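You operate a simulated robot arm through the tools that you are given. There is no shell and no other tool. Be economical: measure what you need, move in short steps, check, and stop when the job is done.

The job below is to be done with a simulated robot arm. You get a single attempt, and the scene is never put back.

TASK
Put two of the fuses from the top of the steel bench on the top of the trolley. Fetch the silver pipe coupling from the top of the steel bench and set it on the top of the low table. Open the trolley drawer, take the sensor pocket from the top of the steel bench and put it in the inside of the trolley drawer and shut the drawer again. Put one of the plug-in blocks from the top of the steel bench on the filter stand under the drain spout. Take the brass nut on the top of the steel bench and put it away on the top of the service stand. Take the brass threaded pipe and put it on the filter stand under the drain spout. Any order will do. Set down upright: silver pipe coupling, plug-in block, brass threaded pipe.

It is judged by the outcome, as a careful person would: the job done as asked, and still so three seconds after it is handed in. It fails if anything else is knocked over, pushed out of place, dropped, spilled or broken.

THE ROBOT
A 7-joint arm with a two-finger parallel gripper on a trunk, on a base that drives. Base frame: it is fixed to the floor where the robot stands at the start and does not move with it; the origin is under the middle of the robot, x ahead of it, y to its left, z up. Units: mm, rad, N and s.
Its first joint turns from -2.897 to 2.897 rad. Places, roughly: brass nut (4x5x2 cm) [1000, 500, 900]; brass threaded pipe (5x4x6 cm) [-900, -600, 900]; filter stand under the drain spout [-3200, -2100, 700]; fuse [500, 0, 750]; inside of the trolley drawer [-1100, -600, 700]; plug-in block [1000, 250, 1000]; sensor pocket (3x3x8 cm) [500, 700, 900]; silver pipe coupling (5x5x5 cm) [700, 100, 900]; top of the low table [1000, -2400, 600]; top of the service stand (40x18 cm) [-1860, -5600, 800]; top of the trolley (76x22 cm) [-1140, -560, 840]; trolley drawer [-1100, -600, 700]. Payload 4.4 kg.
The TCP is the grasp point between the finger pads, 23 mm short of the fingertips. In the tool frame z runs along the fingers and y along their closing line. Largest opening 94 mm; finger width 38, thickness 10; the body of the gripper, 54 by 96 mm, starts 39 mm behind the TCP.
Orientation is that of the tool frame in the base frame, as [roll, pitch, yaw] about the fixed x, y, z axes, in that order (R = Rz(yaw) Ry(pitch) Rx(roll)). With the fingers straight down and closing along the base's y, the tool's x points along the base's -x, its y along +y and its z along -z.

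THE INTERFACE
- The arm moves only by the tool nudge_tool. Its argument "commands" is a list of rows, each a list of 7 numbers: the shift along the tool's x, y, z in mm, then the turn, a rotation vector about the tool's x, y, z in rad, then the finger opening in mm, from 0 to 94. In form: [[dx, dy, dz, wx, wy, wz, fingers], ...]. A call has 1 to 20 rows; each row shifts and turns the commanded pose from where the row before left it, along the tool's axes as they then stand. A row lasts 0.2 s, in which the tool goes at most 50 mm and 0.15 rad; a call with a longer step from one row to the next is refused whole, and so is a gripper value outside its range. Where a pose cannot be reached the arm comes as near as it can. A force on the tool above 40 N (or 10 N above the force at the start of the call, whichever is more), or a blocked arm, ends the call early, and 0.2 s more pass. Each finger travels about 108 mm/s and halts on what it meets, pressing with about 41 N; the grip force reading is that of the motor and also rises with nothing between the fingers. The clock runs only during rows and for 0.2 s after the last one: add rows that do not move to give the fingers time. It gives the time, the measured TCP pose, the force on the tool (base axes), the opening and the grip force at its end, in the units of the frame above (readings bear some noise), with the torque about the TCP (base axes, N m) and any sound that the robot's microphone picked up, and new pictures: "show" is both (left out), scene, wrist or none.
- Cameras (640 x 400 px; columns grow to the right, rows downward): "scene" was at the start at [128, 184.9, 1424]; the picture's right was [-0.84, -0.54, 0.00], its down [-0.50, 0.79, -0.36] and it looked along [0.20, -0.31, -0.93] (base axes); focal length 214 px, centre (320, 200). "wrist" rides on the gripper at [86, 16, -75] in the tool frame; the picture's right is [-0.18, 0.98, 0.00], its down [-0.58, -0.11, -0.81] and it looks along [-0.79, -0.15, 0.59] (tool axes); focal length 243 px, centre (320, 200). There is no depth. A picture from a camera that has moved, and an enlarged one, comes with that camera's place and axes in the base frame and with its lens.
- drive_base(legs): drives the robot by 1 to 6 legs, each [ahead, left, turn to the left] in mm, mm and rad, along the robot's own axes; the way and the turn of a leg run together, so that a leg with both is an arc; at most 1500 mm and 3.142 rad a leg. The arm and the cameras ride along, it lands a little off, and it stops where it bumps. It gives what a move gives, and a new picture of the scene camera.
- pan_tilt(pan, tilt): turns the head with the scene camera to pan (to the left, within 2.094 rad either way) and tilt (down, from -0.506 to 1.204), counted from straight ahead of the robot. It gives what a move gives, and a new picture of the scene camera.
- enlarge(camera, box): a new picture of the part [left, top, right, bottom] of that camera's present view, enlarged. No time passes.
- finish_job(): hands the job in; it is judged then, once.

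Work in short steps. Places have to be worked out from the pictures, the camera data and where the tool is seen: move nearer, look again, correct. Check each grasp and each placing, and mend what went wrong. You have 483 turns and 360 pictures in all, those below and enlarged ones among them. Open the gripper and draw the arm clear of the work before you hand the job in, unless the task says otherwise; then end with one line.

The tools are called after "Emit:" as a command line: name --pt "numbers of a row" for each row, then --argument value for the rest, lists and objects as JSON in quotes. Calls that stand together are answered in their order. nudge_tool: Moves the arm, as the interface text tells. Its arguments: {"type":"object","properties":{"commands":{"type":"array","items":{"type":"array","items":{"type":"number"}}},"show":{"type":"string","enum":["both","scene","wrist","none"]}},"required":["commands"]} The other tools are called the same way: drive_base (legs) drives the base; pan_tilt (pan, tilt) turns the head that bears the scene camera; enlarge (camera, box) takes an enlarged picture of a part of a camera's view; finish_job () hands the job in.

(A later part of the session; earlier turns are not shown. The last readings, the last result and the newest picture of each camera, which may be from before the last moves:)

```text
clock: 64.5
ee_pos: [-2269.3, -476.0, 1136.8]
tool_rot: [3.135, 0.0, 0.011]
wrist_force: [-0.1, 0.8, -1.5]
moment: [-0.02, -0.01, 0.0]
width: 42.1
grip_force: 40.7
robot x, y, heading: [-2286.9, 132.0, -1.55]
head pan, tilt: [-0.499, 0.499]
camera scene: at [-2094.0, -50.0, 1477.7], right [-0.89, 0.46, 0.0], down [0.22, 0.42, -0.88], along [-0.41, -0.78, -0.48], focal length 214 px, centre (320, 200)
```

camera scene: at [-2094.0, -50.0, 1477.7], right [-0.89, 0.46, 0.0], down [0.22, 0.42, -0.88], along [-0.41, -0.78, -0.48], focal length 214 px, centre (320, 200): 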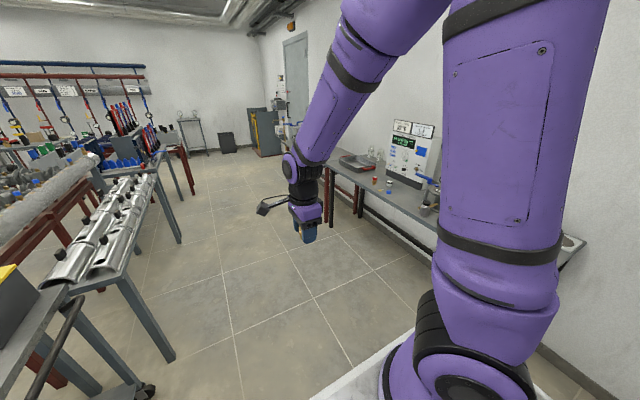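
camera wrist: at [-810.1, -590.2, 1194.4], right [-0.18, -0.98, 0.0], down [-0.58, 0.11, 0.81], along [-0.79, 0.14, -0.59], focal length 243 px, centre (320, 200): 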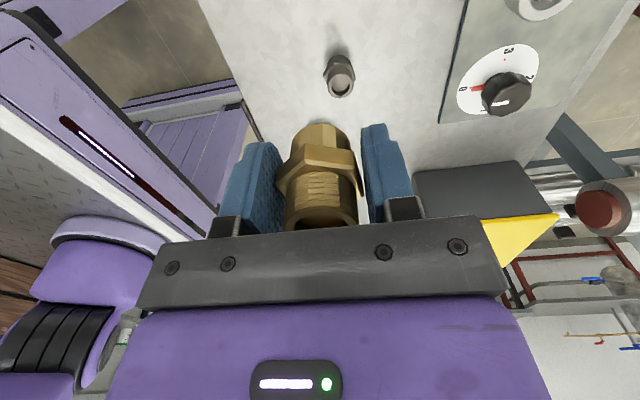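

Corridor ahead is clear (bench edge at x≈-2960, rack at x≥-1580). I drive forward 1500 and look right.

Emit:
drive_base --legs '[[1500, 0, 0]]'

Emit:
pan_tilt --pan -0.8 --tilt 0.6

```text
clock: 72.0
ee_pos: [-2236.0, -1991.9, 1137.9]
tool_rot: [3.137, 0.001, 0.014]
wrist_force: [0.1, 0.0, -1.4]
moment: [0.0, -0.02, 0.04]
width: 41.8
grip_force: 41.4
robot x, y, heading: [-2252.4, -1388.6, -1.55]
head pan, tilt: [-0.499, 0.499]
camera scene: at [-2061.0, -1565.5, 1477.7], right [-0.89, 0.46, 0.0], down [0.22, 0.43, -0.88], along [-0.4, -0.78, -0.48], focal length 214 px, centre (320, 200)
```

scene: 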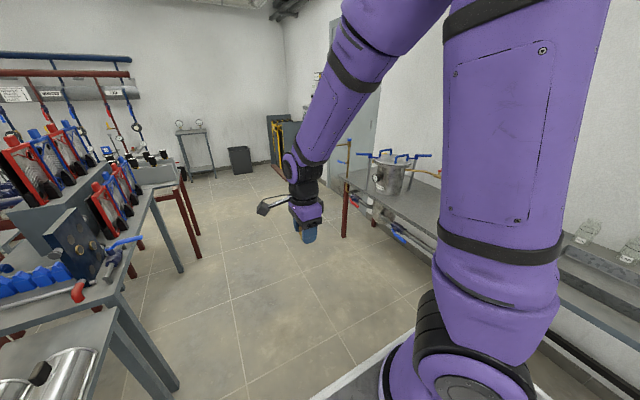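

```text
clock: 72.8
ee_pos: [-2234.9, -1991.5, 1136.2]
tool_rot: [3.136, 0.001, 0.013]
wrist_force: [-0.2, -0.9, -0.9]
moment: [0.02, 0.0, -0.01]
width: 41.8
grip_force: 41.2
robot x, y, heading: [-2252.7, -1388.7, -1.546]
head pan, tilt: [-0.799, 0.6]
camera scene: at [-2081.2, -1547.7, 1468.6], right [-0.71, 0.7, 0.0], down [0.4, 0.4, -0.83], along [-0.58, -0.59, -0.56], focal length 214 px, centre (320, 200)
```

scene: 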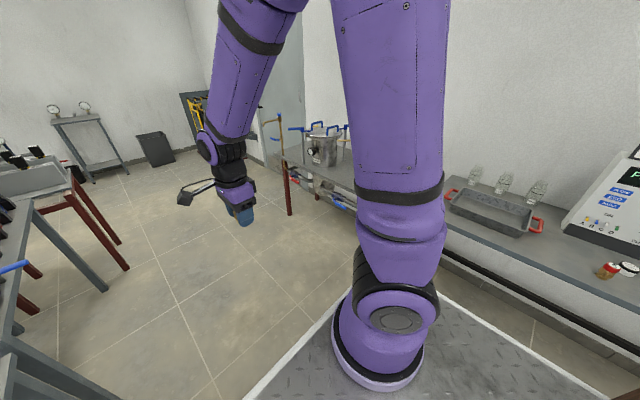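

I turn right to face the wall bench and look at the stand.

Emit:
drive_base --legs '[[0, 0, -1.592], [0, 500, 0]]'

Emit:
pan_tilt --pan 0.2 --tilt 0.7

```text
clock: 79.6
ee_pos: [-2864.2, -1881.2, 1137.1]
tool_rot: [3.137, -0.001, -1.588]
wrist_force: [0.2, 0.3, -0.4]
moment: [0.0, -0.02, 0.0]
width: 41.8
grip_force: 41.1
robot x, y, heading: [-2258.7, -1883.8, 3.129]
head pan, tilt: [-0.799, 0.6]
camera scene: at [-2424.5, -2054.4, 1468.6], right [0.72, 0.69, 0.0], down [0.39, -0.41, -0.83], along [-0.57, 0.6, -0.56], focal length 214 px, centre (320, 200)
```

scene: 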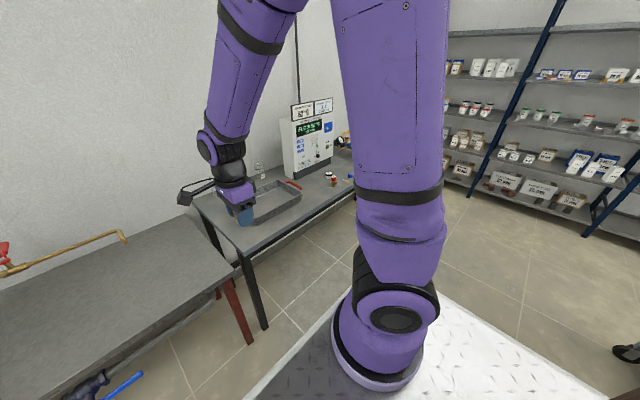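

```text
clock: 80.9
ee_pos: [-2864.3, -1881.8, 1137.6]
tool_rot: [3.135, 0.0, -1.588]
wrist_force: [-1.1, 0.4, -0.8]
moment: [-0.01, -0.02, -0.03]
width: 41.6
grip_force: 42.1
robot x, y, heading: [-2257.2, -1881.3, 3.136]
head pan, tilt: [0.201, 0.7]
camera scene: at [-2446.8, -2134.5, 1460.0], right [-0.19, 0.98, 0.0], down [0.63, 0.12, -0.76], along [-0.75, -0.15, -0.64], focal length 214 px, centre (320, 200)
```

scene: 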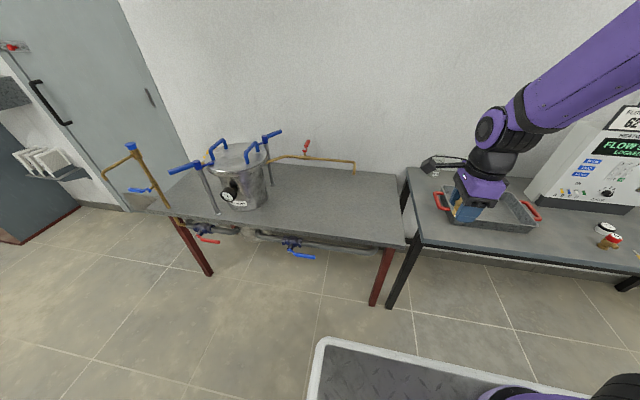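

I enlarge the area around the pot and brass spout.

Emit:
enlarge --camera "scene" --box '[160, 120, 420, 290]'

```text
2.35 times, centred on (290, 205) of scene
camera zoom: at [-2446.8, -2134.5, 1460.0], right [-0.19, 0.98, 0.0], down [0.63, 0.12, -0.76], along [-0.75, -0.15, -0.64], focal length 505 px, centre (391, 188)
```

zoom: 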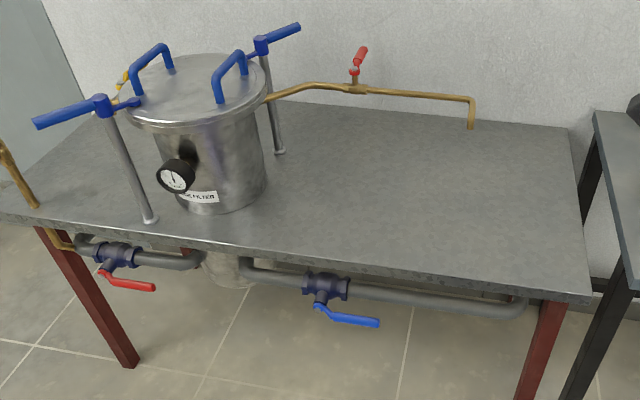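

The bench with the pot labelled "FILTER" is the filter stand (top z≈700); the brass spout ends near (-3440, -2144, 820). I drive nearer to look from a second viewpoint.

Emit:
drive_base --legs '[[300, 100, 0]]'

Emit:
enlarge --camera "scene" --box '[160, 120, 420, 290]'

```text
clock: 83.0
ee_pos: [-3169.2, -1986.6, 1137.6]
tool_rot: [3.138, -0.001, -1.579]
wrist_force: [-0.3, 0.2, -1.1]
moment: [0.01, 0.0, 0.03]
width: 41.5
grip_force: 40.4
robot x, y, heading: [-2564.6, -1982.1, -3.145]
head pan, tilt: [0.201, 0.7]
camera scene: at [-2750.2, -2236.1, 1460.0], right [-0.2, 0.98, 0.0], down [0.63, 0.13, -0.76], along [-0.75, -0.15, -0.64], focal length 214 px, centre (320, 200)
```

scene: 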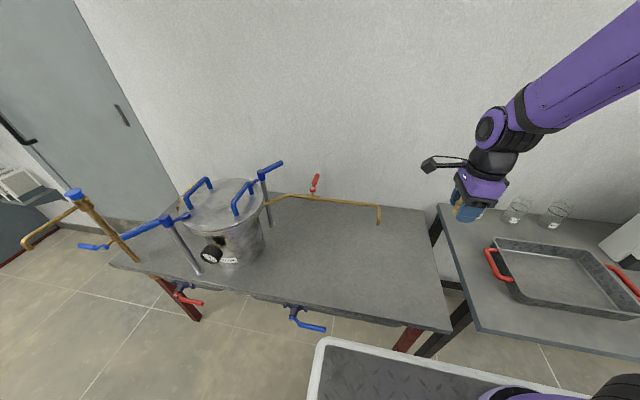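

```text
2.35 times, centred on (290, 205) of scene
camera zoom: at [-2750.2, -2236.1, 1460.0], right [-0.2, 0.98, 0.0], down [0.63, 0.13, -0.76], along [-0.75, -0.15, -0.64], focal length 505 px, centre (391, 188)
```

zoom: 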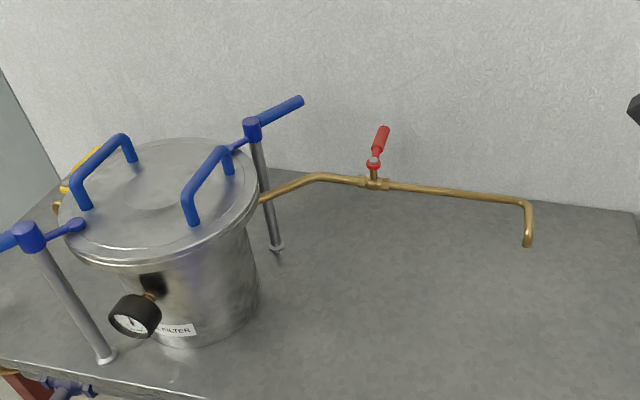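

Triangulating gives the spout tip at (-3305, -2140, 905), with the pipe run at z≈985. I rotate the gripper so the camera faces the robot, and move above a spot just in front of the spout at (-3215, -2135).

Emit:
nudge_tool --pt "0 0 0 0 0 -0.143 25" --pt "0 0 0 0 0 -0.143 25" --pt "0 0 0 0 0 -0.143 25" --pt "0 0 0 0 0 -0.143 25" --pt "0 0 0 0 0 -0.143 25" --pt "0 0 0 0 0 -0.143 25" --pt "0 0 0 0 0 -0.143 25" --pt "0 0 0 0 0 -0.143 25" --pt "0 0 0 0 0 -0.143 25" --pt "0 0 0 0 0 -0.143 25" --pt "0 0 0 0 0 -0.143 25" --pt "-12 37 0 0 0 0 25" --pt "-12 37 0 0 0 0 25" --pt "-12 37 0 0 0 0 25" --pt "-10 37 0 0 0 0 25" --pt "0 0 0 0 0 0 25"

```text
clock: 86.4
ee_pos: [-3216.4, -2133.3, 1137.8]
tool_rot: [3.141, 0.006, -0.007]
wrist_force: [-0.1, -0.8, -1.1]
moment: [0.0, 0.0, 0.02]
width: 41.5
grip_force: 41.3
robot x, y, heading: [-2565.7, -1980.8, -3.139]
head pan, tilt: [0.201, 0.7]
camera scene: at [-2750.1, -2236.0, 1460.0], right [-0.2, 0.98, 0.0], down [0.63, 0.13, -0.76], along [-0.75, -0.15, -0.64], focal length 214 px, centre (320, 200)
camera wrist: at [-3130.5, -2151.2, 1211.0], right [-0.19, -0.98, 0.0], down [-0.58, 0.11, 0.81], along [-0.79, 0.15, -0.59], focal length 243 px, centre (320, 200)
```

scene: 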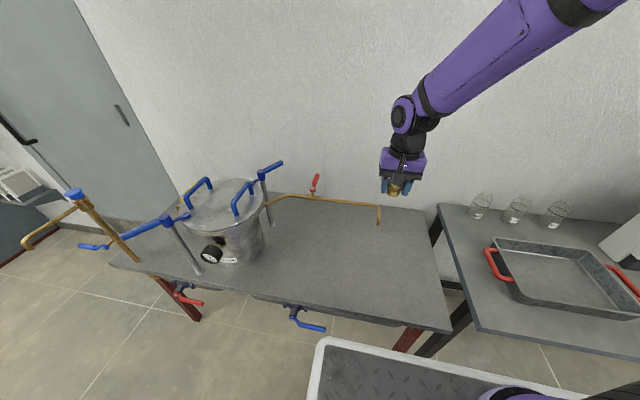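
wrist: 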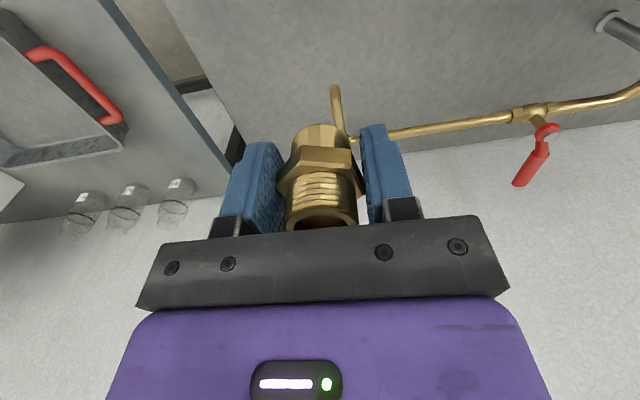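

The wrist view confirms the spout at (-3300, -2142). I descend beside it.

Emit:
nudge_tool --pt "0 0 45 0 0 0 25" --pt "0 0 45 0 0 0 25" --pt "0 0 45 0 0 0 25" --pt "0 0 45 0 0 0 25" --pt "0 0 45 0 0 0 25" --pt "0 0 45 0 0 0 25" --pt "0 0 30 0 0 0 25" --pt "0 0 0 0 0 0 25"

```text
clock: 88.2
ee_pos: [-3219.0, -2133.5, 836.5]
tool_rot: [-3.14, 0.005, -0.007]
wrist_force: [-1.1, 0.5, 0.0]
moment: [0.0, -0.01, 0.0]
width: 41.6
grip_force: 41.1
robot x, y, heading: [-2562.1, -1983.3, -3.144]
head pan, tilt: [0.201, 0.7]
camera scene: at [-2750.1, -2236.1, 1460.0], right [-0.2, 0.98, 0.0], down [0.63, 0.13, -0.76], along [-0.75, -0.15, -0.64], focal length 214 px, centre (320, 200)
camera wrist: at [-3131.0, -2151.0, 910.3], right [-0.19, -0.98, 0.0], down [-0.58, 0.11, 0.81], along [-0.79, 0.15, -0.59], focal length 243 px, centre (320, 200)
```

scene: 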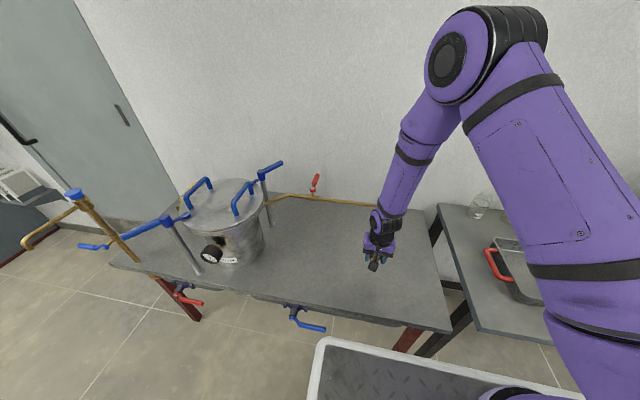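
wrist: 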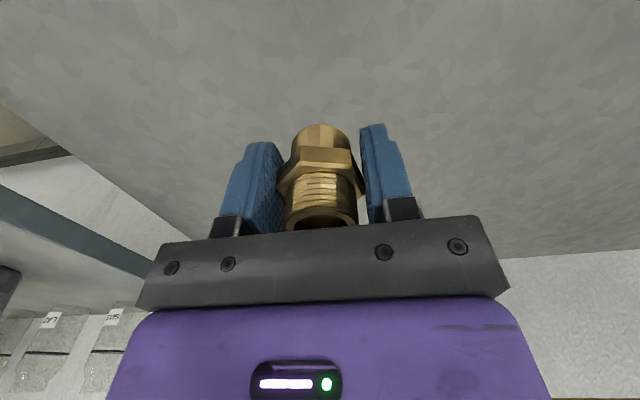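

No contact. I continue down, slowing near z 740.

Emit:
nudge_tool --pt "0 0 35 0 0 0 25" --pt "0 0 30 0 0 0 25" --pt "0 0 15 0 0 0 25" --pt "0 0 5 0 0 0 25" --pt "0 0 3 0 0 0 25" --pt "0 0 3 0 0 0 25" --pt "0 0 3 0 0 0 25" --pt "0 0 3 0 0 0 25" --pt "0 0 3 0 0 0 25" --pt "0 0 3 0 0 0 25"

```text
clock: 89.1
ee_pos: [-3219.2, -2134.7, 762.6]
tool_rot: [3.14, 0.007, -0.007]
wrist_force: [6.9, 2.9, 25.8]
moment: [0.64, -0.71, -0.16]
width: 37.2
grip_force: 41.0
robot x, y, heading: [-2562.0, -1978.7, 3.139]
head pan, tilt: [0.201, 0.7]
stopped in row 4: the force on the tool passed its limit at 264 N (the readings are from after the stop); the commanded pose is now the measured one
camera scene: at [-2749.1, -2235.8, 1460.1], right [-0.2, 0.98, 0.0], down [0.63, 0.13, -0.77], along [-0.75, -0.15, -0.64], focal length 214 px, centre (320, 200)
camera wrist: at [-3131.4, -2151.6, 836.4], right [-0.19, -0.98, 0.0], down [-0.57, 0.12, 0.81], along [-0.8, 0.15, -0.59], focal length 243 px, centre (320, 200)
```

scene: 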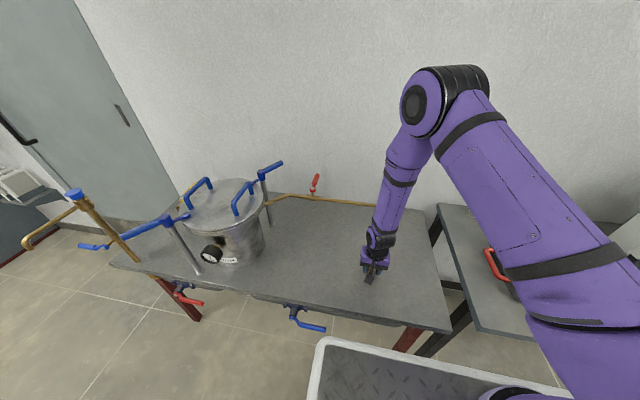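
wrist: 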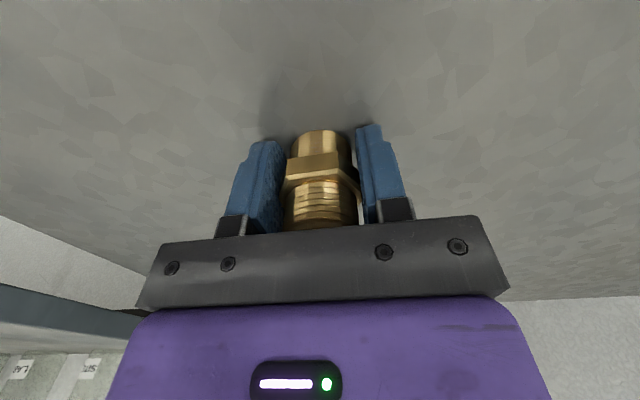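

The stand is higher than given (≈730); the pipe is down and still looks upright. I open and rise slowly.

Emit:
nudge_tool --pt "0 0 -1 0 0 0 37" --pt "0 0 0 0 0 0 55" --pt "0 0 0 0 0 0 80" --pt "0 0 0 0 0 0 80" --pt "0 0 -10 0 0 0 80" --pt "0 0 -20 0 0 0 80" --pt "0 0 -30 0 0 0 80" --pt "0 0 -30 0 0 0 80" --pt "0 0 0 0 0 0 80" --show "wrist"

```text
clock: 91.1
ee_pos: [-3218.4, -2135.8, 853.4]
tool_rot: [3.14, 0.008, -0.007]
wrist_force: [0.2, 0.1, 0.1]
moment: [-0.01, -0.02, -0.02]
width: 79.8
grip_force: 0.0
robot x, y, heading: [-2566.3, -1982.0, 3.141]
head pan, tilt: [0.201, 0.7]
camera wrist: at [-3131.8, -2152.2, 926.8], right [-0.19, -0.98, 0.0], down [-0.57, 0.11, 0.81], along [-0.8, 0.15, -0.59], focal length 243 px, centre (320, 200)
```

wrist: 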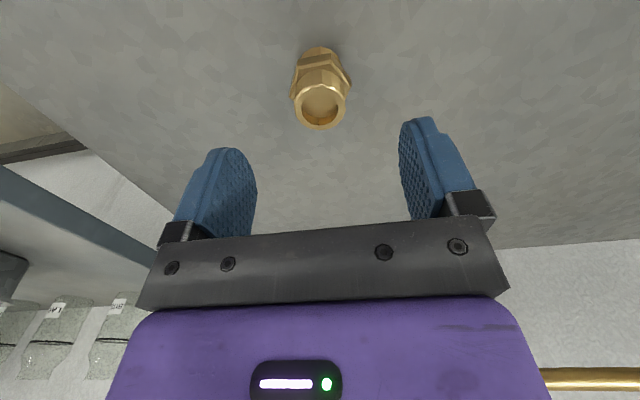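

The pipe stands upright in front of and below the spout. I raise the arm and drive back towards the bench.

Emit:
nudge_tool --pt "0 0 -45 0 0 0 80" --pt "0 0 -45 0 0 0 80" --pt "0 0 -45 0 0 0 80" --pt "0 0 -45 0 0 0 80" --pt "0 0 -45 0 0 0 80" --pt "0 0 -45 0 0 0 80" --pt "10 -35 0 0 0 0 80" --pt "10 -35 0 0 0 0 80" --pt "10 -35 0 0 0 0 80" --pt "10 -35 0 0 0 0 80" --pt "0 0 0 0 0 0 80" --show "scene"

Emit:
drive_base --legs '[[-320, 0, 0], [0, 0, -1.571], [1100, 0, 0], [1020, 0, 0], [0, 0, -1.571]]'

```text
clock: 93.5
ee_pos: [-3175.8, -1994.3, 1121.4]
tool_rot: [3.141, 0.008, -0.007]
wrist_force: [-0.7, -0.2, 1.1]
moment: [0.04, -0.01, 0.01]
width: 80.2
grip_force: 0.1
robot x, y, heading: [-2561.9, -1983.5, 3.14]
head pan, tilt: [0.201, 0.7]
camera scene: at [-2750.2, -2236.1, 1460.0], right [-0.2, 0.98, 0.0], down [0.63, 0.13, -0.76], along [-0.75, -0.15, -0.64], focal length 214 px, centre (320, 200)
```

scene: 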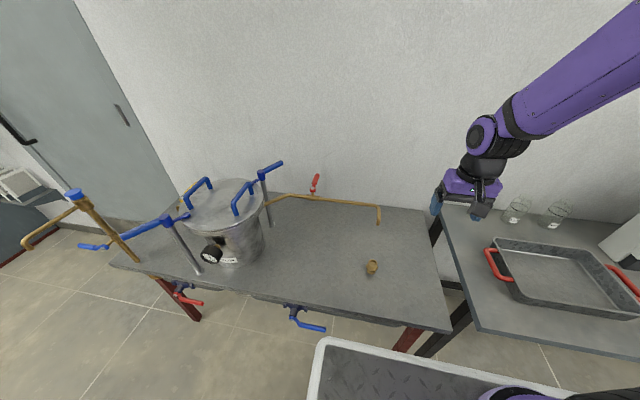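

```text
clock: 113.2
ee_pos: [-1641.7, 149.6, 1119.7]
tool_rot: [3.138, 0.007, -3.134]
wrist_force: [0.4, 0.0, 0.0]
moment: [0.02, 0.0, -0.02]
width: 80.5
grip_force: 0.0
robot x, y, heading: [-2254.3, 127.1, 0.012]
head pan, tilt: [0.201, 0.7]
camera scene: at [-2075.7, 378.3, 1460.0], right [0.21, -0.98, 0.0], down [-0.63, -0.14, -0.76], along [0.75, 0.16, -0.64], focal length 214 px, centre (320, 200)
```

scene: 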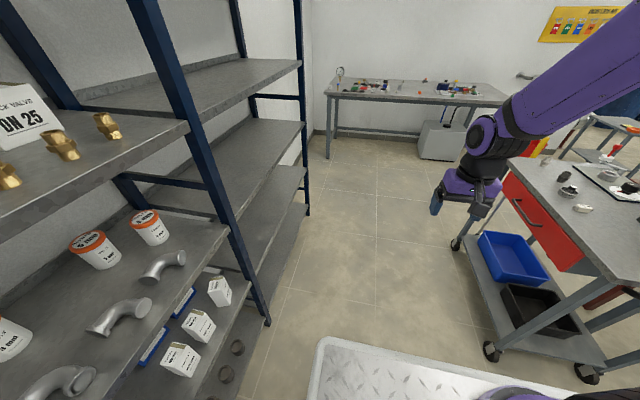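

I drive on to the bench to fetch the second fuse at about (500, 125).

Emit:
drive_base --legs '[[0, 0, -0.012], [1100, 0, 0], [1050, 0, 0]]'

```text
clock: 124.2
ee_pos: [502.7, 144.6, 1121.6]
tool_rot: [3.14, 0.008, 3.141]
wrist_force: [0.3, -0.1, -0.2]
moment: [0.02, -0.03, -0.02]
width: 80.2
grip_force: 0.1
robot x, y, heading: [-110.5, 128.6, 0.001]
head pan, tilt: [0.201, 0.7]
camera scene: at [70.9, 379.1, 1460.0], right [0.2, -0.98, 0.0], down [-0.63, -0.13, -0.76], along [0.75, 0.16, -0.64], focal length 214 px, centre (320, 200)
```

scene: 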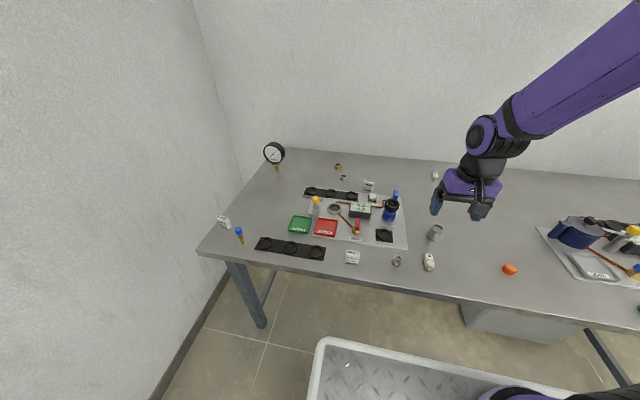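

Fuse appears at about (525, 121). I lower over it and look with the wrist camera.

Emit:
nudge_tool --pt "-6 -8 35 0 0 0 60" --pt "-6 -8 35 0 0 0 60" --pt "-5 -7 40 0 0 0 60" --pt "0 0 15 0 0 0 60" --pt "0 0 0 0 0 0 60" --show "wrist"

```text
clock: 125.4
ee_pos: [520.6, 121.8, 995.8]
tool_rot: [3.139, 0.008, 3.14]
wrist_force: [0.2, -0.8, -0.3]
moment: [0.0, -0.01, -0.02]
width: 59.9
grip_force: 0.1
robot x, y, heading: [-106.2, 129.4, 0.006]
head pan, tilt: [0.201, 0.7]
camera wrist: at [433.1, 138.3, 1069.4], right [0.19, 0.98, 0.0], down [0.58, -0.11, 0.81], along [0.8, -0.15, -0.59], focal length 243 px, centre (320, 200)
```

wrist: 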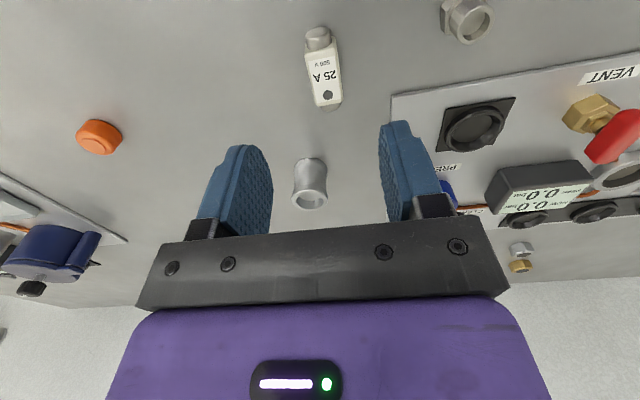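

Fuse at (526, 123), aligned with x. I descend to z≈887 and grip it.

Emit:
nudge_tool --pt "-5 1 35 0 0 0 60" --pt "0 0 35 0 0 0 60" --pt "0 0 25 0 0 0 60" --pt "0 0 8 0 0 0 60" --pt "0 0 4 0 0 0 60" --pt "0 0 1 0 0 0 60" --pt "0 0 0 0 0 0 60" --pt "0 0 0 0 0 0 30" --pt "0 0 0 0 0 0 5" --pt "0 0 0 0 0 0 5" --pt "0 0 0 0 0 0 5" --show "wrist"

```text
clock: 127.8
ee_pos: [525.7, 124.1, 887.5]
tool_rot: [3.139, 0.008, 3.14]
wrist_force: [-0.5, -0.1, 0.1]
moment: [-0.01, -0.01, 0.01]
width: 23.3
grip_force: 41.1
robot x, y, heading: [-108.6, 125.7, 0.002]
head pan, tilt: [0.201, 0.7]
camera wrist: at [439.7, 140.0, 961.1], right [0.19, 0.98, 0.0], down [0.58, -0.11, 0.81], along [0.8, -0.15, -0.59], focal length 243 px, centre (320, 200)
```

wrist: 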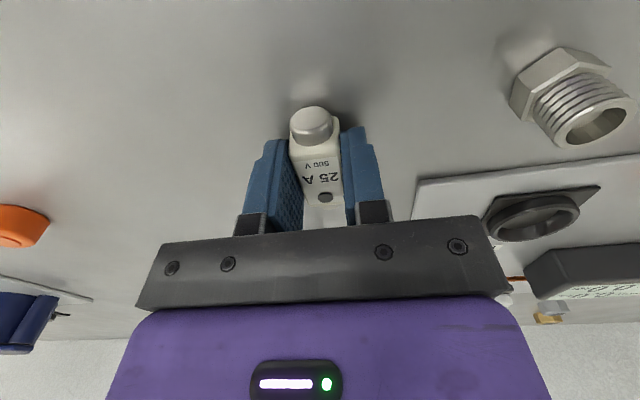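

Gripped. I lift and drive to the trolley as before.

Emit:
nudge_tool --pt "0 0 -30 0 0 0 5" --pt "0 0 -45 0 0 0 5" --pt "0 0 -45 0 0 0 5" --pt "0 0 -45 0 0 0 5" --pt "0 0 -45 0 0 0 5" --pt "-40 -20 -35 0 0 0 5" --pt "-35 0 0 0 0 0 5" --pt "0 0 0 0 0 0 5" --show "none"

Emit:
drive_base --legs '[[-1020, 20, 0], [0, 0, -1.571]]'

Emit:
pan_tilt --pan 0.0 --tilt 0.8

```text
refused: row 6 steps farther than a row can; nothing moved
```

```text
clock: 136.9
ee_pos: [-1150.3, -490.5, 888.7]
tool_rot: [3.14, 0.007, 1.537]
wrist_force: [0.0, -0.7, -1.0]
moment: [-0.02, 0.01, 0.0]
width: 23.2
grip_force: 40.7
robot x, y, heading: [-1129.2, 147.5, -1.595]
head pan, tilt: [0.201, 0.7]
camera scene: at [-881.8, -47.4, 1460.0], right [-0.98, -0.17, 0.0], down [-0.11, 0.63, -0.76], along [0.13, -0.75, -0.64], focal length 214 px, centre (320, 200)
```

scene: 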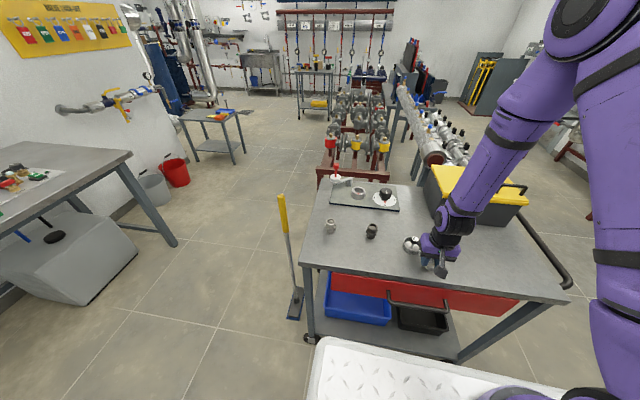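

```text
clock: 137.7
ee_pos: [-1152.1, -490.6, 888.1]
tool_rot: [3.139, 0.006, 1.538]
wrist_force: [-0.5, 0.5, -0.1]
moment: [0.0, -0.02, 0.0]
width: 23.3
grip_force: 41.1
robot x, y, heading: [-1125.0, 146.5, -1.594]
head pan, tilt: [0.0, 0.799]
camera scene: at [-898.6, -44.4, 1451.8], right [-1.0, 0.02, 0.0], down [0.02, 0.72, -0.7], along [-0.02, -0.7, -0.72], focal length 214 px, centre (320, 200)
```

scene: 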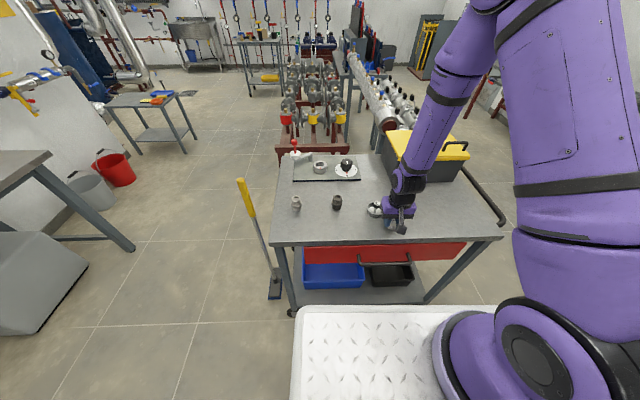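

The lift row was refused, so the robot drove with the tool low — I must not batch dependent calls. I check whether anything on the trolley was disturbed.

Emit:
enlarge --camera "scene" --box '[270, 140, 470, 270]'

```text
3.08 times, centred on (370, 205) of scene
camera zoom: at [-898.6, -44.4, 1451.8], right [-1.0, 0.02, 0.0], down [0.02, 0.72, -0.7], along [-0.02, -0.7, -0.72], focal length 660 px, centre (166, 185)
```

zoom: 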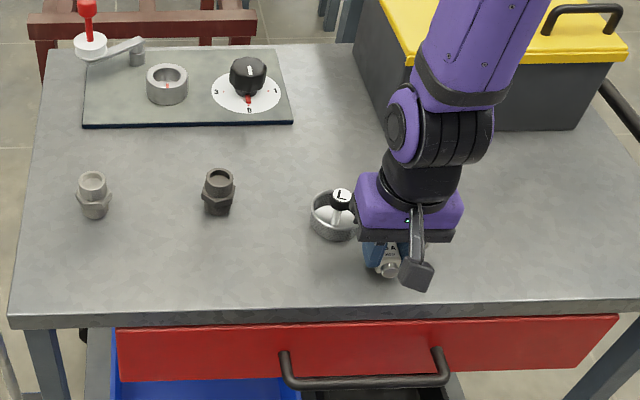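

The round dial item may have been grazed (measured ~15–20 mm shift). I first move the tool away toward the robot and lift, then measure properly.

Emit:
nudge_tool --pt "10 0 -5 0 0 0 5" --pt "10 0 -10 0 0 0 5" --pt "0 0 -40 0 0 0 5" --pt "0 0 -45 0 0 0 5" --pt "0 0 -45 0 0 0 5" --pt "0 0 -45 0 0 0 5" --pt "0 -45 -15 0 0 0 5" --pt "0 -45 0 0 0 0 5" --pt "0 0 0 0 0 0 5" --show "wrist"

Emit:
enlarge --camera "scene" --box '[280, 140, 440, 240]'

```text
clock: 139.7
ee_pos: [-1243.8, -467.2, 1093.5]
tool_rot: [3.14, 0.008, 1.536]
wrist_force: [1.0, 0.4, -0.9]
moment: [-0.03, -0.01, -0.03]
width: 23.5
grip_force: 41.5
robot x, y, heading: [-1125.6, 145.9, -1.594]
head pan, tilt: [0.0, 0.799]
camera wrist: at [-1225.0, -380.6, 1166.6], right [0.98, -0.22, 0.0], down [-0.13, -0.57, 0.81], along [-0.17, -0.79, -0.59], focal length 243 px, centre (320, 200)
```

wrist: 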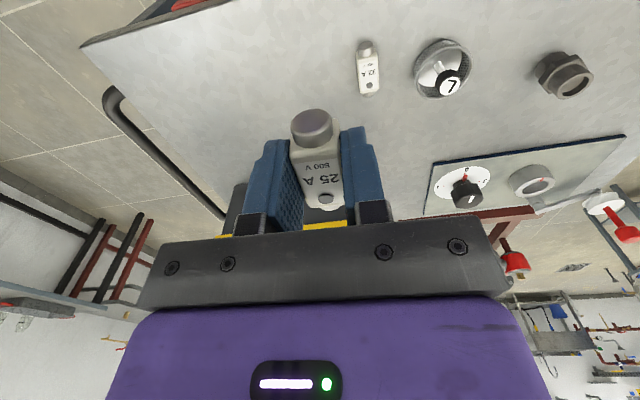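

```text
4.00 times, centred on (360, 190) of scene
camera zoom: at [-898.5, -44.3, 1451.7], right [-1.0, 0.03, 0.0], down [0.02, 0.72, -0.7], along [-0.02, -0.7, -0.72], focal length 858 px, centre (160, 240)
```

zoom: 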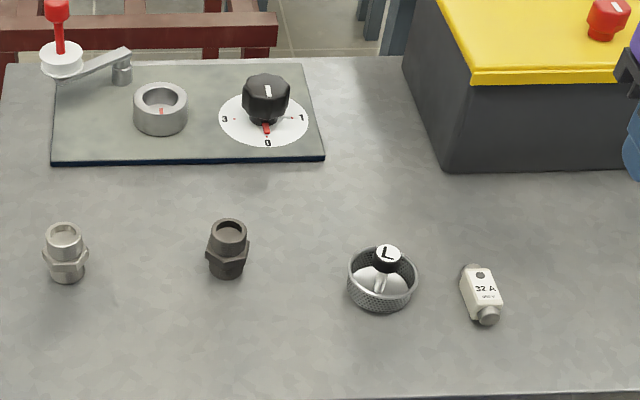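

The dial ring was pushed ~16 mm in -x. I will place this fuse first at about (-1280, -533), then set the ring back.

Emit:
nudge_tool --pt "-33 -17 0 0 0 0 5" --pt "-34 -17 0 0 0 0 5" --pt "0 0 45 0 0 0 5" --pt "0 0 45 0 0 0 5" --pt "0 0 45 0 0 0 5" --pt "0 0 45 0 0 0 5" --pt "0 0 25 0 0 0 5" --pt "0 0 8 0 0 0 5" --pt "0 0 2 0 0 0 5" --pt "0 0 2 0 0 0 5" --pt "0 0 2 0 0 0 5" --pt "0 0 1 0 0 0 5" --pt "0 0 0 0 0 0 5" --show "wrist"

```text
clock: 142.5
ee_pos: [-1277.7, -532.8, 874.5]
tool_rot: [3.142, 0.01, 1.537]
wrist_force: [-9.2, -2.3, 37.9]
moment: [-0.17, 0.2, -0.06]
width: 23.3
grip_force: 41.3
robot x, y, heading: [-1128.5, 142.4, -1.595]
head pan, tilt: [0.0, 0.799]
camera wrist: at [-1258.7, -446.2, 946.9], right [0.98, -0.22, 0.0], down [-0.13, -0.57, 0.81], along [-0.17, -0.79, -0.58], focal length 243 px, centre (320, 200)
```

wrist: 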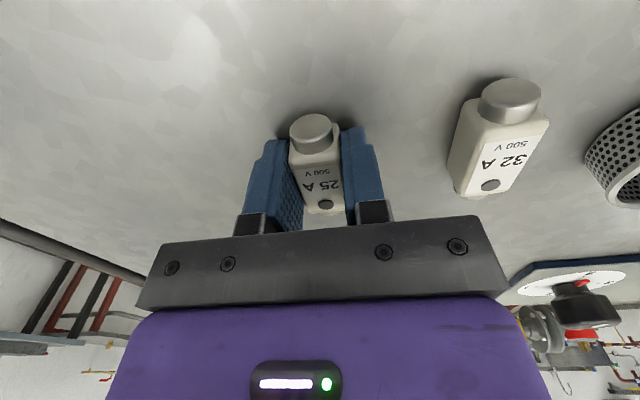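

Resting on the trolley with slight force. I release and lift.

Emit:
nudge_tool --pt "0 0 -1 0 0 0 24" --pt "0 0 0 0 0 0 45" --pt "0 0 0 0 0 0 45" --pt "0 0 -5 0 0 0 45" --pt "0 0 -30 0 0 0 45" --pt "0 0 -45 0 0 0 45" --pt "0 0 -45 0 0 0 94" --pt "0 0 0 0 0 0 94" --show "wrist"

```text
clock: 144.3
ee_pos: [-1275.9, -531.5, 1000.2]
tool_rot: [3.14, 0.008, 1.539]
wrist_force: [0.5, 0.5, -0.3]
moment: [0.0, 0.03, -0.04]
width: 94.3
grip_force: 0.0
robot x, y, heading: [-1127.0, 145.1, -1.599]
head pan, tilt: [0.0, 0.799]
camera wrist: at [-1256.3, -445.7, 1073.5], right [0.98, -0.22, 0.0], down [-0.13, -0.57, 0.81], along [-0.17, -0.79, -0.59], focal length 243 px, centre (320, 200)
```

wrist: 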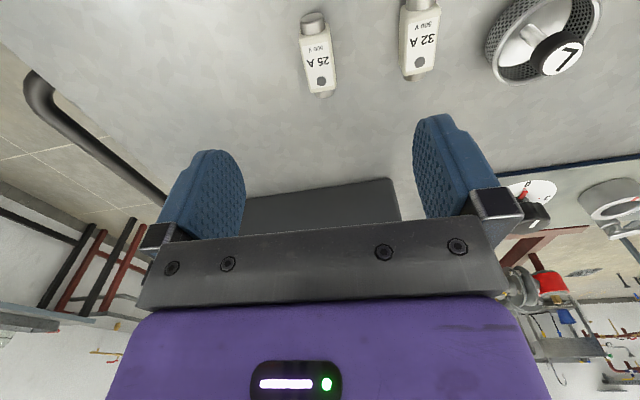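

Now above the ring item to set it back; I move to about (-1119, -565) and look.

Emit:
nudge_tool --pt "0 40 0 0 0 0 94" --pt "0 40 0 0 0 0 94" --pt "0 40 0 0 0 0 94" --pt "0 37 0 0 0 0 94" --pt "0 0 0 0 0 0 94" --show "wrist"

Emit:
enlarge --camera "scene" --box '[280, 140, 440, 240]'

```text
clock: 145.5
ee_pos: [-1118.8, -538.9, 999.5]
tool_rot: [3.141, 0.008, 1.538]
wrist_force: [0.3, 0.2, 0.1]
moment: [0.0, -0.01, -0.01]
width: 93.9
grip_force: 0.1
robot x, y, heading: [-1126.0, 140.1, -1.6]
head pan, tilt: [0.0, 0.799]
camera wrist: at [-1099.6, -452.2, 1072.8], right [0.98, -0.22, 0.0], down [-0.13, -0.57, 0.81], along [-0.17, -0.79, -0.59], focal length 243 px, centre (320, 200)
```

wrist: 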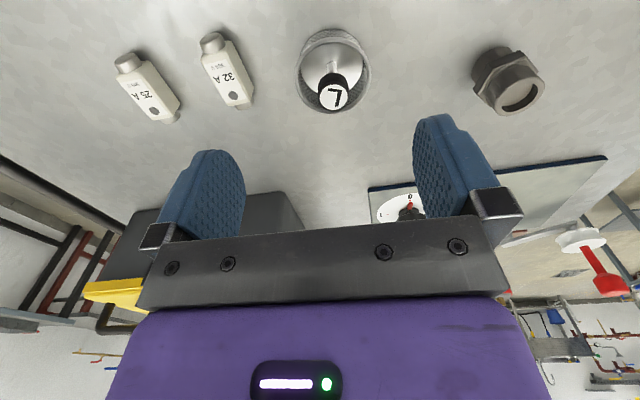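

```text
4.00 times, centred on (360, 190) of scene
camera zoom: at [-898.6, -44.3, 1451.7], right [-1.0, 0.03, 0.0], down [0.02, 0.72, -0.7], along [-0.02, -0.7, -0.72], focal length 858 px, centre (160, 240)
```

zoom: 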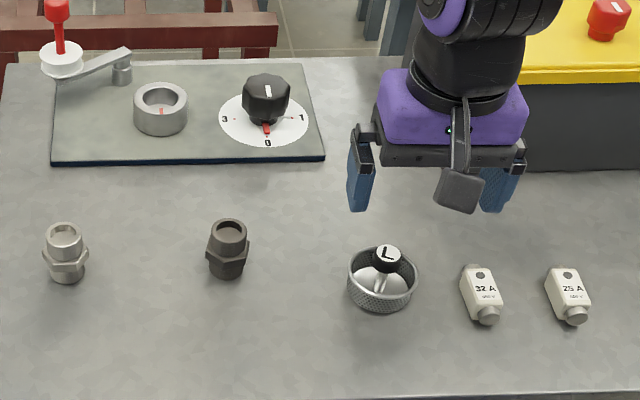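

Ring centre ≈ (-1114, -557), knob top z≈900. I centre over it and descend to z≈884 with fingers wide (palm stays above the knob).

Emit:
nudge_tool --pt "-9 2 0 0 0 0 94" --pt "-9 3 0 0 0 0 94" --pt "0 0 40 0 0 0 94" --pt "0 0 35 0 0 0 94" --pt "0 0 0 0 0 0 94" --show "both"

```text
clock: 146.7
ee_pos: [-1115.1, -557.9, 923.2]
tool_rot: [3.139, 0.008, 1.537]
wrist_force: [0.2, -0.2, 0.3]
moment: [0.02, 0.0, 0.03]
width: 93.9
grip_force: 0.2
robot x, y, heading: [-1124.0, 145.4, -1.591]
head pan, tilt: [0.0, 0.799]
camera scene: at [-898.6, -44.2, 1451.7], right [-1.0, 0.03, 0.0], down [0.02, 0.72, -0.7], along [-0.02, -0.7, -0.72], focal length 214 px, centre (320, 200)
camera wrist: at [-1097.1, -471.7, 996.4], right [0.98, -0.22, 0.0], down [-0.13, -0.57, 0.81], along [-0.17, -0.79, -0.59], focal length 243 px, centre (320, 200)
```

scene: 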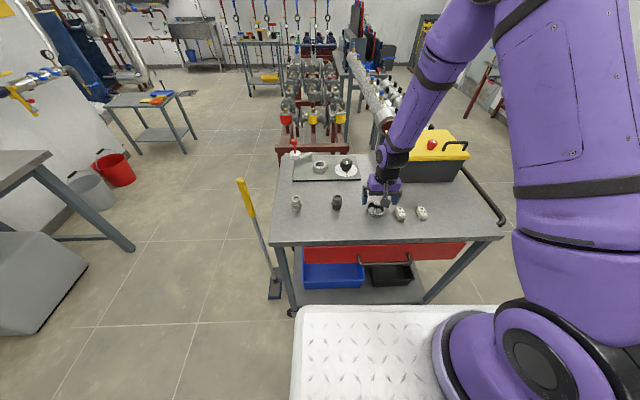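
wrist: 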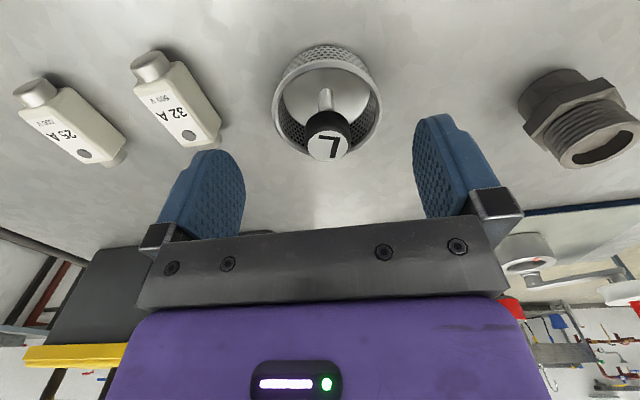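

Small correction (+5, +7 mm), narrow to 84, and descend to z 885.

Emit:
nudge_tool --pt "7 5 0 0 0 0 84" --pt "0 0 15 0 0 0 84" --pt "0 0 15 0 0 0 84" --pt "0 0 8 0 0 0 84" --pt "0 0 0 0 0 0 84" --show "wrist"

```text
clock: 147.9
ee_pos: [-1110.4, -549.3, 886.5]
tool_rot: [3.14, 0.008, 1.537]
wrist_force: [-0.7, -0.1, 0.3]
moment: [0.04, 0.01, 0.07]
width: 83.8
grip_force: 0.1
robot x, y, heading: [-1126.1, 144.3, -1.596]
head pan, tilt: [0.0, 0.799]
camera wrist: at [-1091.2, -463.1, 959.3], right [0.98, -0.22, 0.0], down [-0.13, -0.57, 0.81], along [-0.17, -0.79, -0.59], focal length 243 px, centre (320, 200)
```

wrist: 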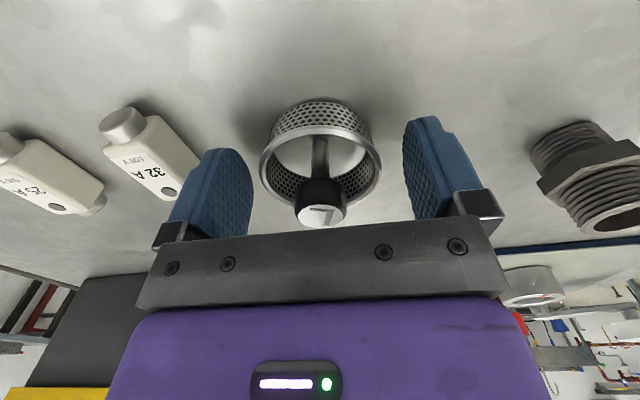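

Centered over the ring. I close, slide it +16 mm in x and +4 mm in y, and release.

Emit:
nudge_tool --pt "0 0 0 0 0 0 70" --pt "0 0 0 0 0 0 62" --pt "0 0 0 0 0 0 62" --pt "0 0 0 0 0 0 62" --show "none"

```text
clock: 148.9
ee_pos: [-1110.0, -549.8, 885.9]
tool_rot: [3.14, 0.007, 1.538]
wrist_force: [0.4, 0.2, 0.7]
moment: [-0.05, -0.03, -0.01]
width: 61.9
grip_force: 0.1
robot x, y, heading: [-1128.0, 145.1, -1.596]
head pan, tilt: [0.0, 0.799]
```

Emit:
nudge_tool --pt "0 0 0 0 0 0 56" --pt "0 0 0 0 0 0 50" --pt "0 0 0 0 0 0 46" --pt "0 0 0 0 0 0 46" --show "wrist"

```text
clock: 149.9
ee_pos: [-1109.5, -549.5, 885.8]
tool_rot: [3.139, 0.008, 1.538]
wrist_force: [1.2, -0.7, 1.4]
moment: [0.04, -0.07, 0.03]
width: 58.4
grip_force: 40.8
robot x, y, heading: [-1129.6, 144.5, -1.596]
head pan, tilt: [0.0, 0.799]
camera wrist: at [-1091.2, -463.1, 959.5], right [0.98, -0.22, 0.0], down [-0.13, -0.57, 0.81], along [-0.17, -0.79, -0.59], focal length 243 px, centre (320, 200)
```

wrist: 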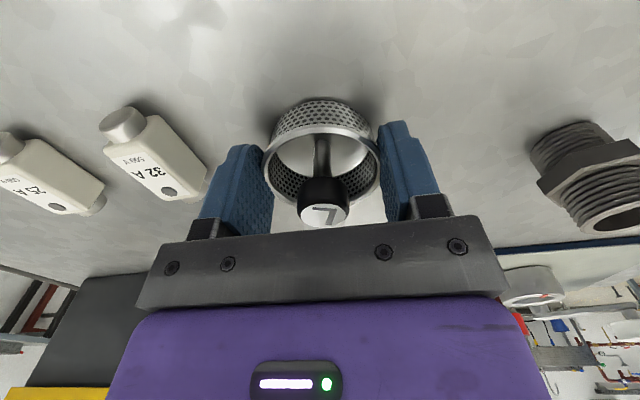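

Ring gripped (58 mm). I slide it +17 mm in x, +4 in y, then release and lift.

Emit:
nudge_tool --pt "2 8 0 0 0 0 46" --pt "2 9 0 0 0 0 46" --pt "0 0 0 0 0 0 46" --pt "0 0 0 0 0 0 70" --pt "0 0 0 0 0 0 80" --pt "0 0 -20 0 0 0 80" --pt "0 0 -45 0 0 0 80" --pt "0 0 -45 0 0 0 80" --pt "0 0 -45 0 0 0 80" --pt "40 0 0 0 0 0 80" --pt "0 0 0 0 0 0 80" --show "none"

Emit:
enlarge --camera "scene" --box '[280, 140, 440, 240]'

```text
clock: 152.3
ee_pos: [-1089.8, -503.8, 1040.9]
tool_rot: [3.138, 0.006, 1.538]
wrist_force: [0.5, -0.4, 0.2]
moment: [-0.02, 0.0, -0.01]
width: 79.9
grip_force: 0.2
robot x, y, heading: [-1126.7, 142.8, -1.598]
head pan, tilt: [0.0, 0.799]
```

```text
4.00 times, centred on (360, 190) of scene
camera zoom: at [-898.6, -44.5, 1451.7], right [-1.0, 0.03, 0.0], down [0.02, 0.72, -0.7], along [-0.02, -0.7, -0.72], focal length 858 px, centre (160, 240)
```

zoom: 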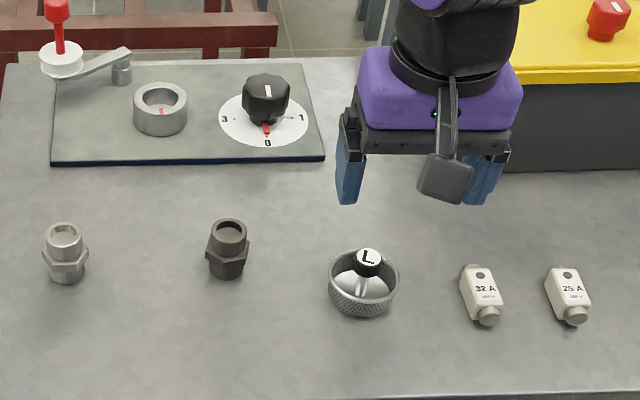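

Ring is back where it was, and both fuses are on the trolley. Next the drawer: I back up to get room to pull, and look at the handle from there.

Emit:
drive_base --legs '[[-215, 0, 0.026]]'

Emit:
enlarge --camera "scene" --box '[270, 120, 470, 245]'

```text
clock: 153.9
ee_pos: [-1071.9, -288.0, 1041.5]
tool_rot: [3.139, 0.006, 1.564]
wrist_force: [0.2, 0.4, 0.5]
moment: [-0.02, 0.05, -0.03]
width: 80.0
grip_force: 0.1
robot x, y, heading: [-1122.2, 360.4, -1.57]
head pan, tilt: [0.0, 0.799]
camera scene: at [-891.2, 176.2, 1451.7], right [-1.0, 0.0, 0.0], down [0.0, 0.72, -0.7], along [0.0, -0.7, -0.72], focal length 214 px, centre (320, 200)
```

scene: 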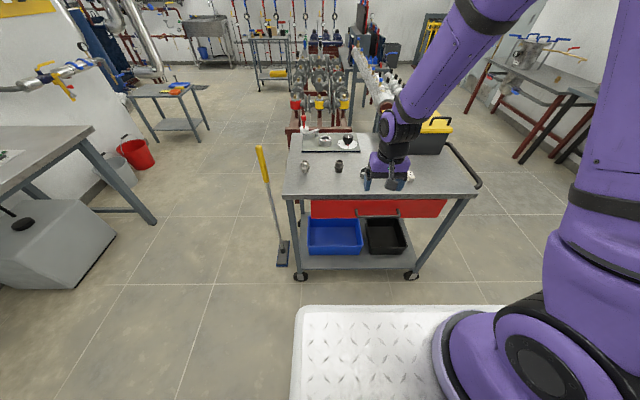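

```text
3.20 times, centred on (370, 182) of scene
camera zoom: at [-891.2, 176.2, 1451.7], right [-1.0, 0.0, 0.0], down [0.0, 0.72, -0.7], along [0.0, -0.7, -0.72], focal length 686 px, centre (160, 256)
```

zoom: 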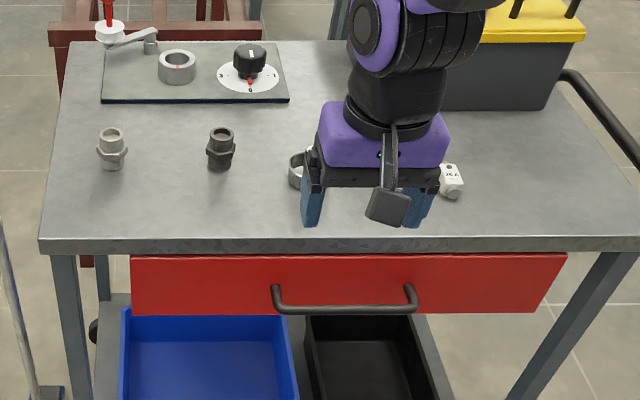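

Triangulated: drawer panel at y≈-446 (z 690–818), handle bar at y≈-405, z≈752, x from -1043 to -1224. I plan to grip the bar with the tool tilted 45°; first rotate so the fingers close along y, and shift to x≈-1134.

Emit:
nudge_tool --pt "0 0 0 0 0 0.143 50" --pt "0 0 0 0 0 0.143 50" --pt "0 0 0 0 0 0.143 50" --pt "0 0 0 0 0 0.143 50" --pt "0 0 0 0 0 0.143 50" --pt "0 0 0 0 0 0.143 50" --pt "0 0 0 0 0 0.143 50" --pt "0 0 0 0 0 0.143 50" --pt "0 0 0 0 0 0.143 50" --pt "0 0 0 0 0 0.143 50" --pt "0 0 0 0 0 0.14 50" --pt "-31 0 0 0 0 0 50" --pt "-31 0 0 0 0 0 50" --pt "0 0 0 -0.131 0 0 50" --pt "0 0 0 -0.131 0 0 50" --pt "0 0 0 -0.131 0 0 50" --pt "0 0 0 -0.131 0 0 50" --pt "0 0 0 -0.131 0 0 50" --pt "0 0 0 -0.131 0 0 50" --pt "0 0 0 0 0 0 50"

```text
clock: 158.1
ee_pos: [-1125.9, -324.7, 1044.0]
tool_rot: [2.348, -0.001, -0.008]
wrist_force: [0.0, -0.4, 0.7]
moment: [0.01, -0.04, -0.02]
width: 50.2
grip_force: 0.1
out of reach, approached as far as the arm can: row 18, 19
robot x, y, heading: [-1125.3, 358.5, -1.57]
head pan, tilt: [0.0, 0.799]
camera scene: at [-891.3, 176.3, 1451.7], right [-1.0, 0.0, 0.0], down [0.0, 0.72, -0.7], along [0.0, -0.7, -0.72], focal length 214 px, centre (320, 200)
camera wrist: at [-1038.7, -283.8, 1107.9], right [-0.19, -0.69, 0.7], down [-0.58, 0.66, 0.49], along [-0.79, -0.31, -0.52], focal length 243 px, centre (320, 200)
```

scene: 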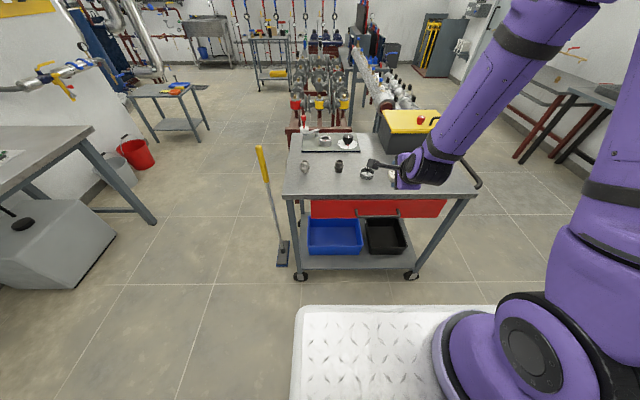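
wrist: 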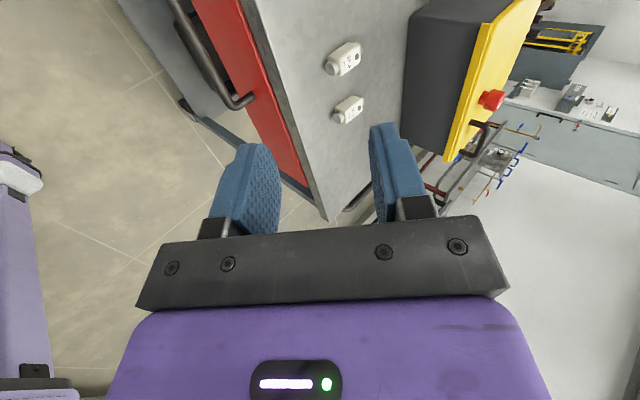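

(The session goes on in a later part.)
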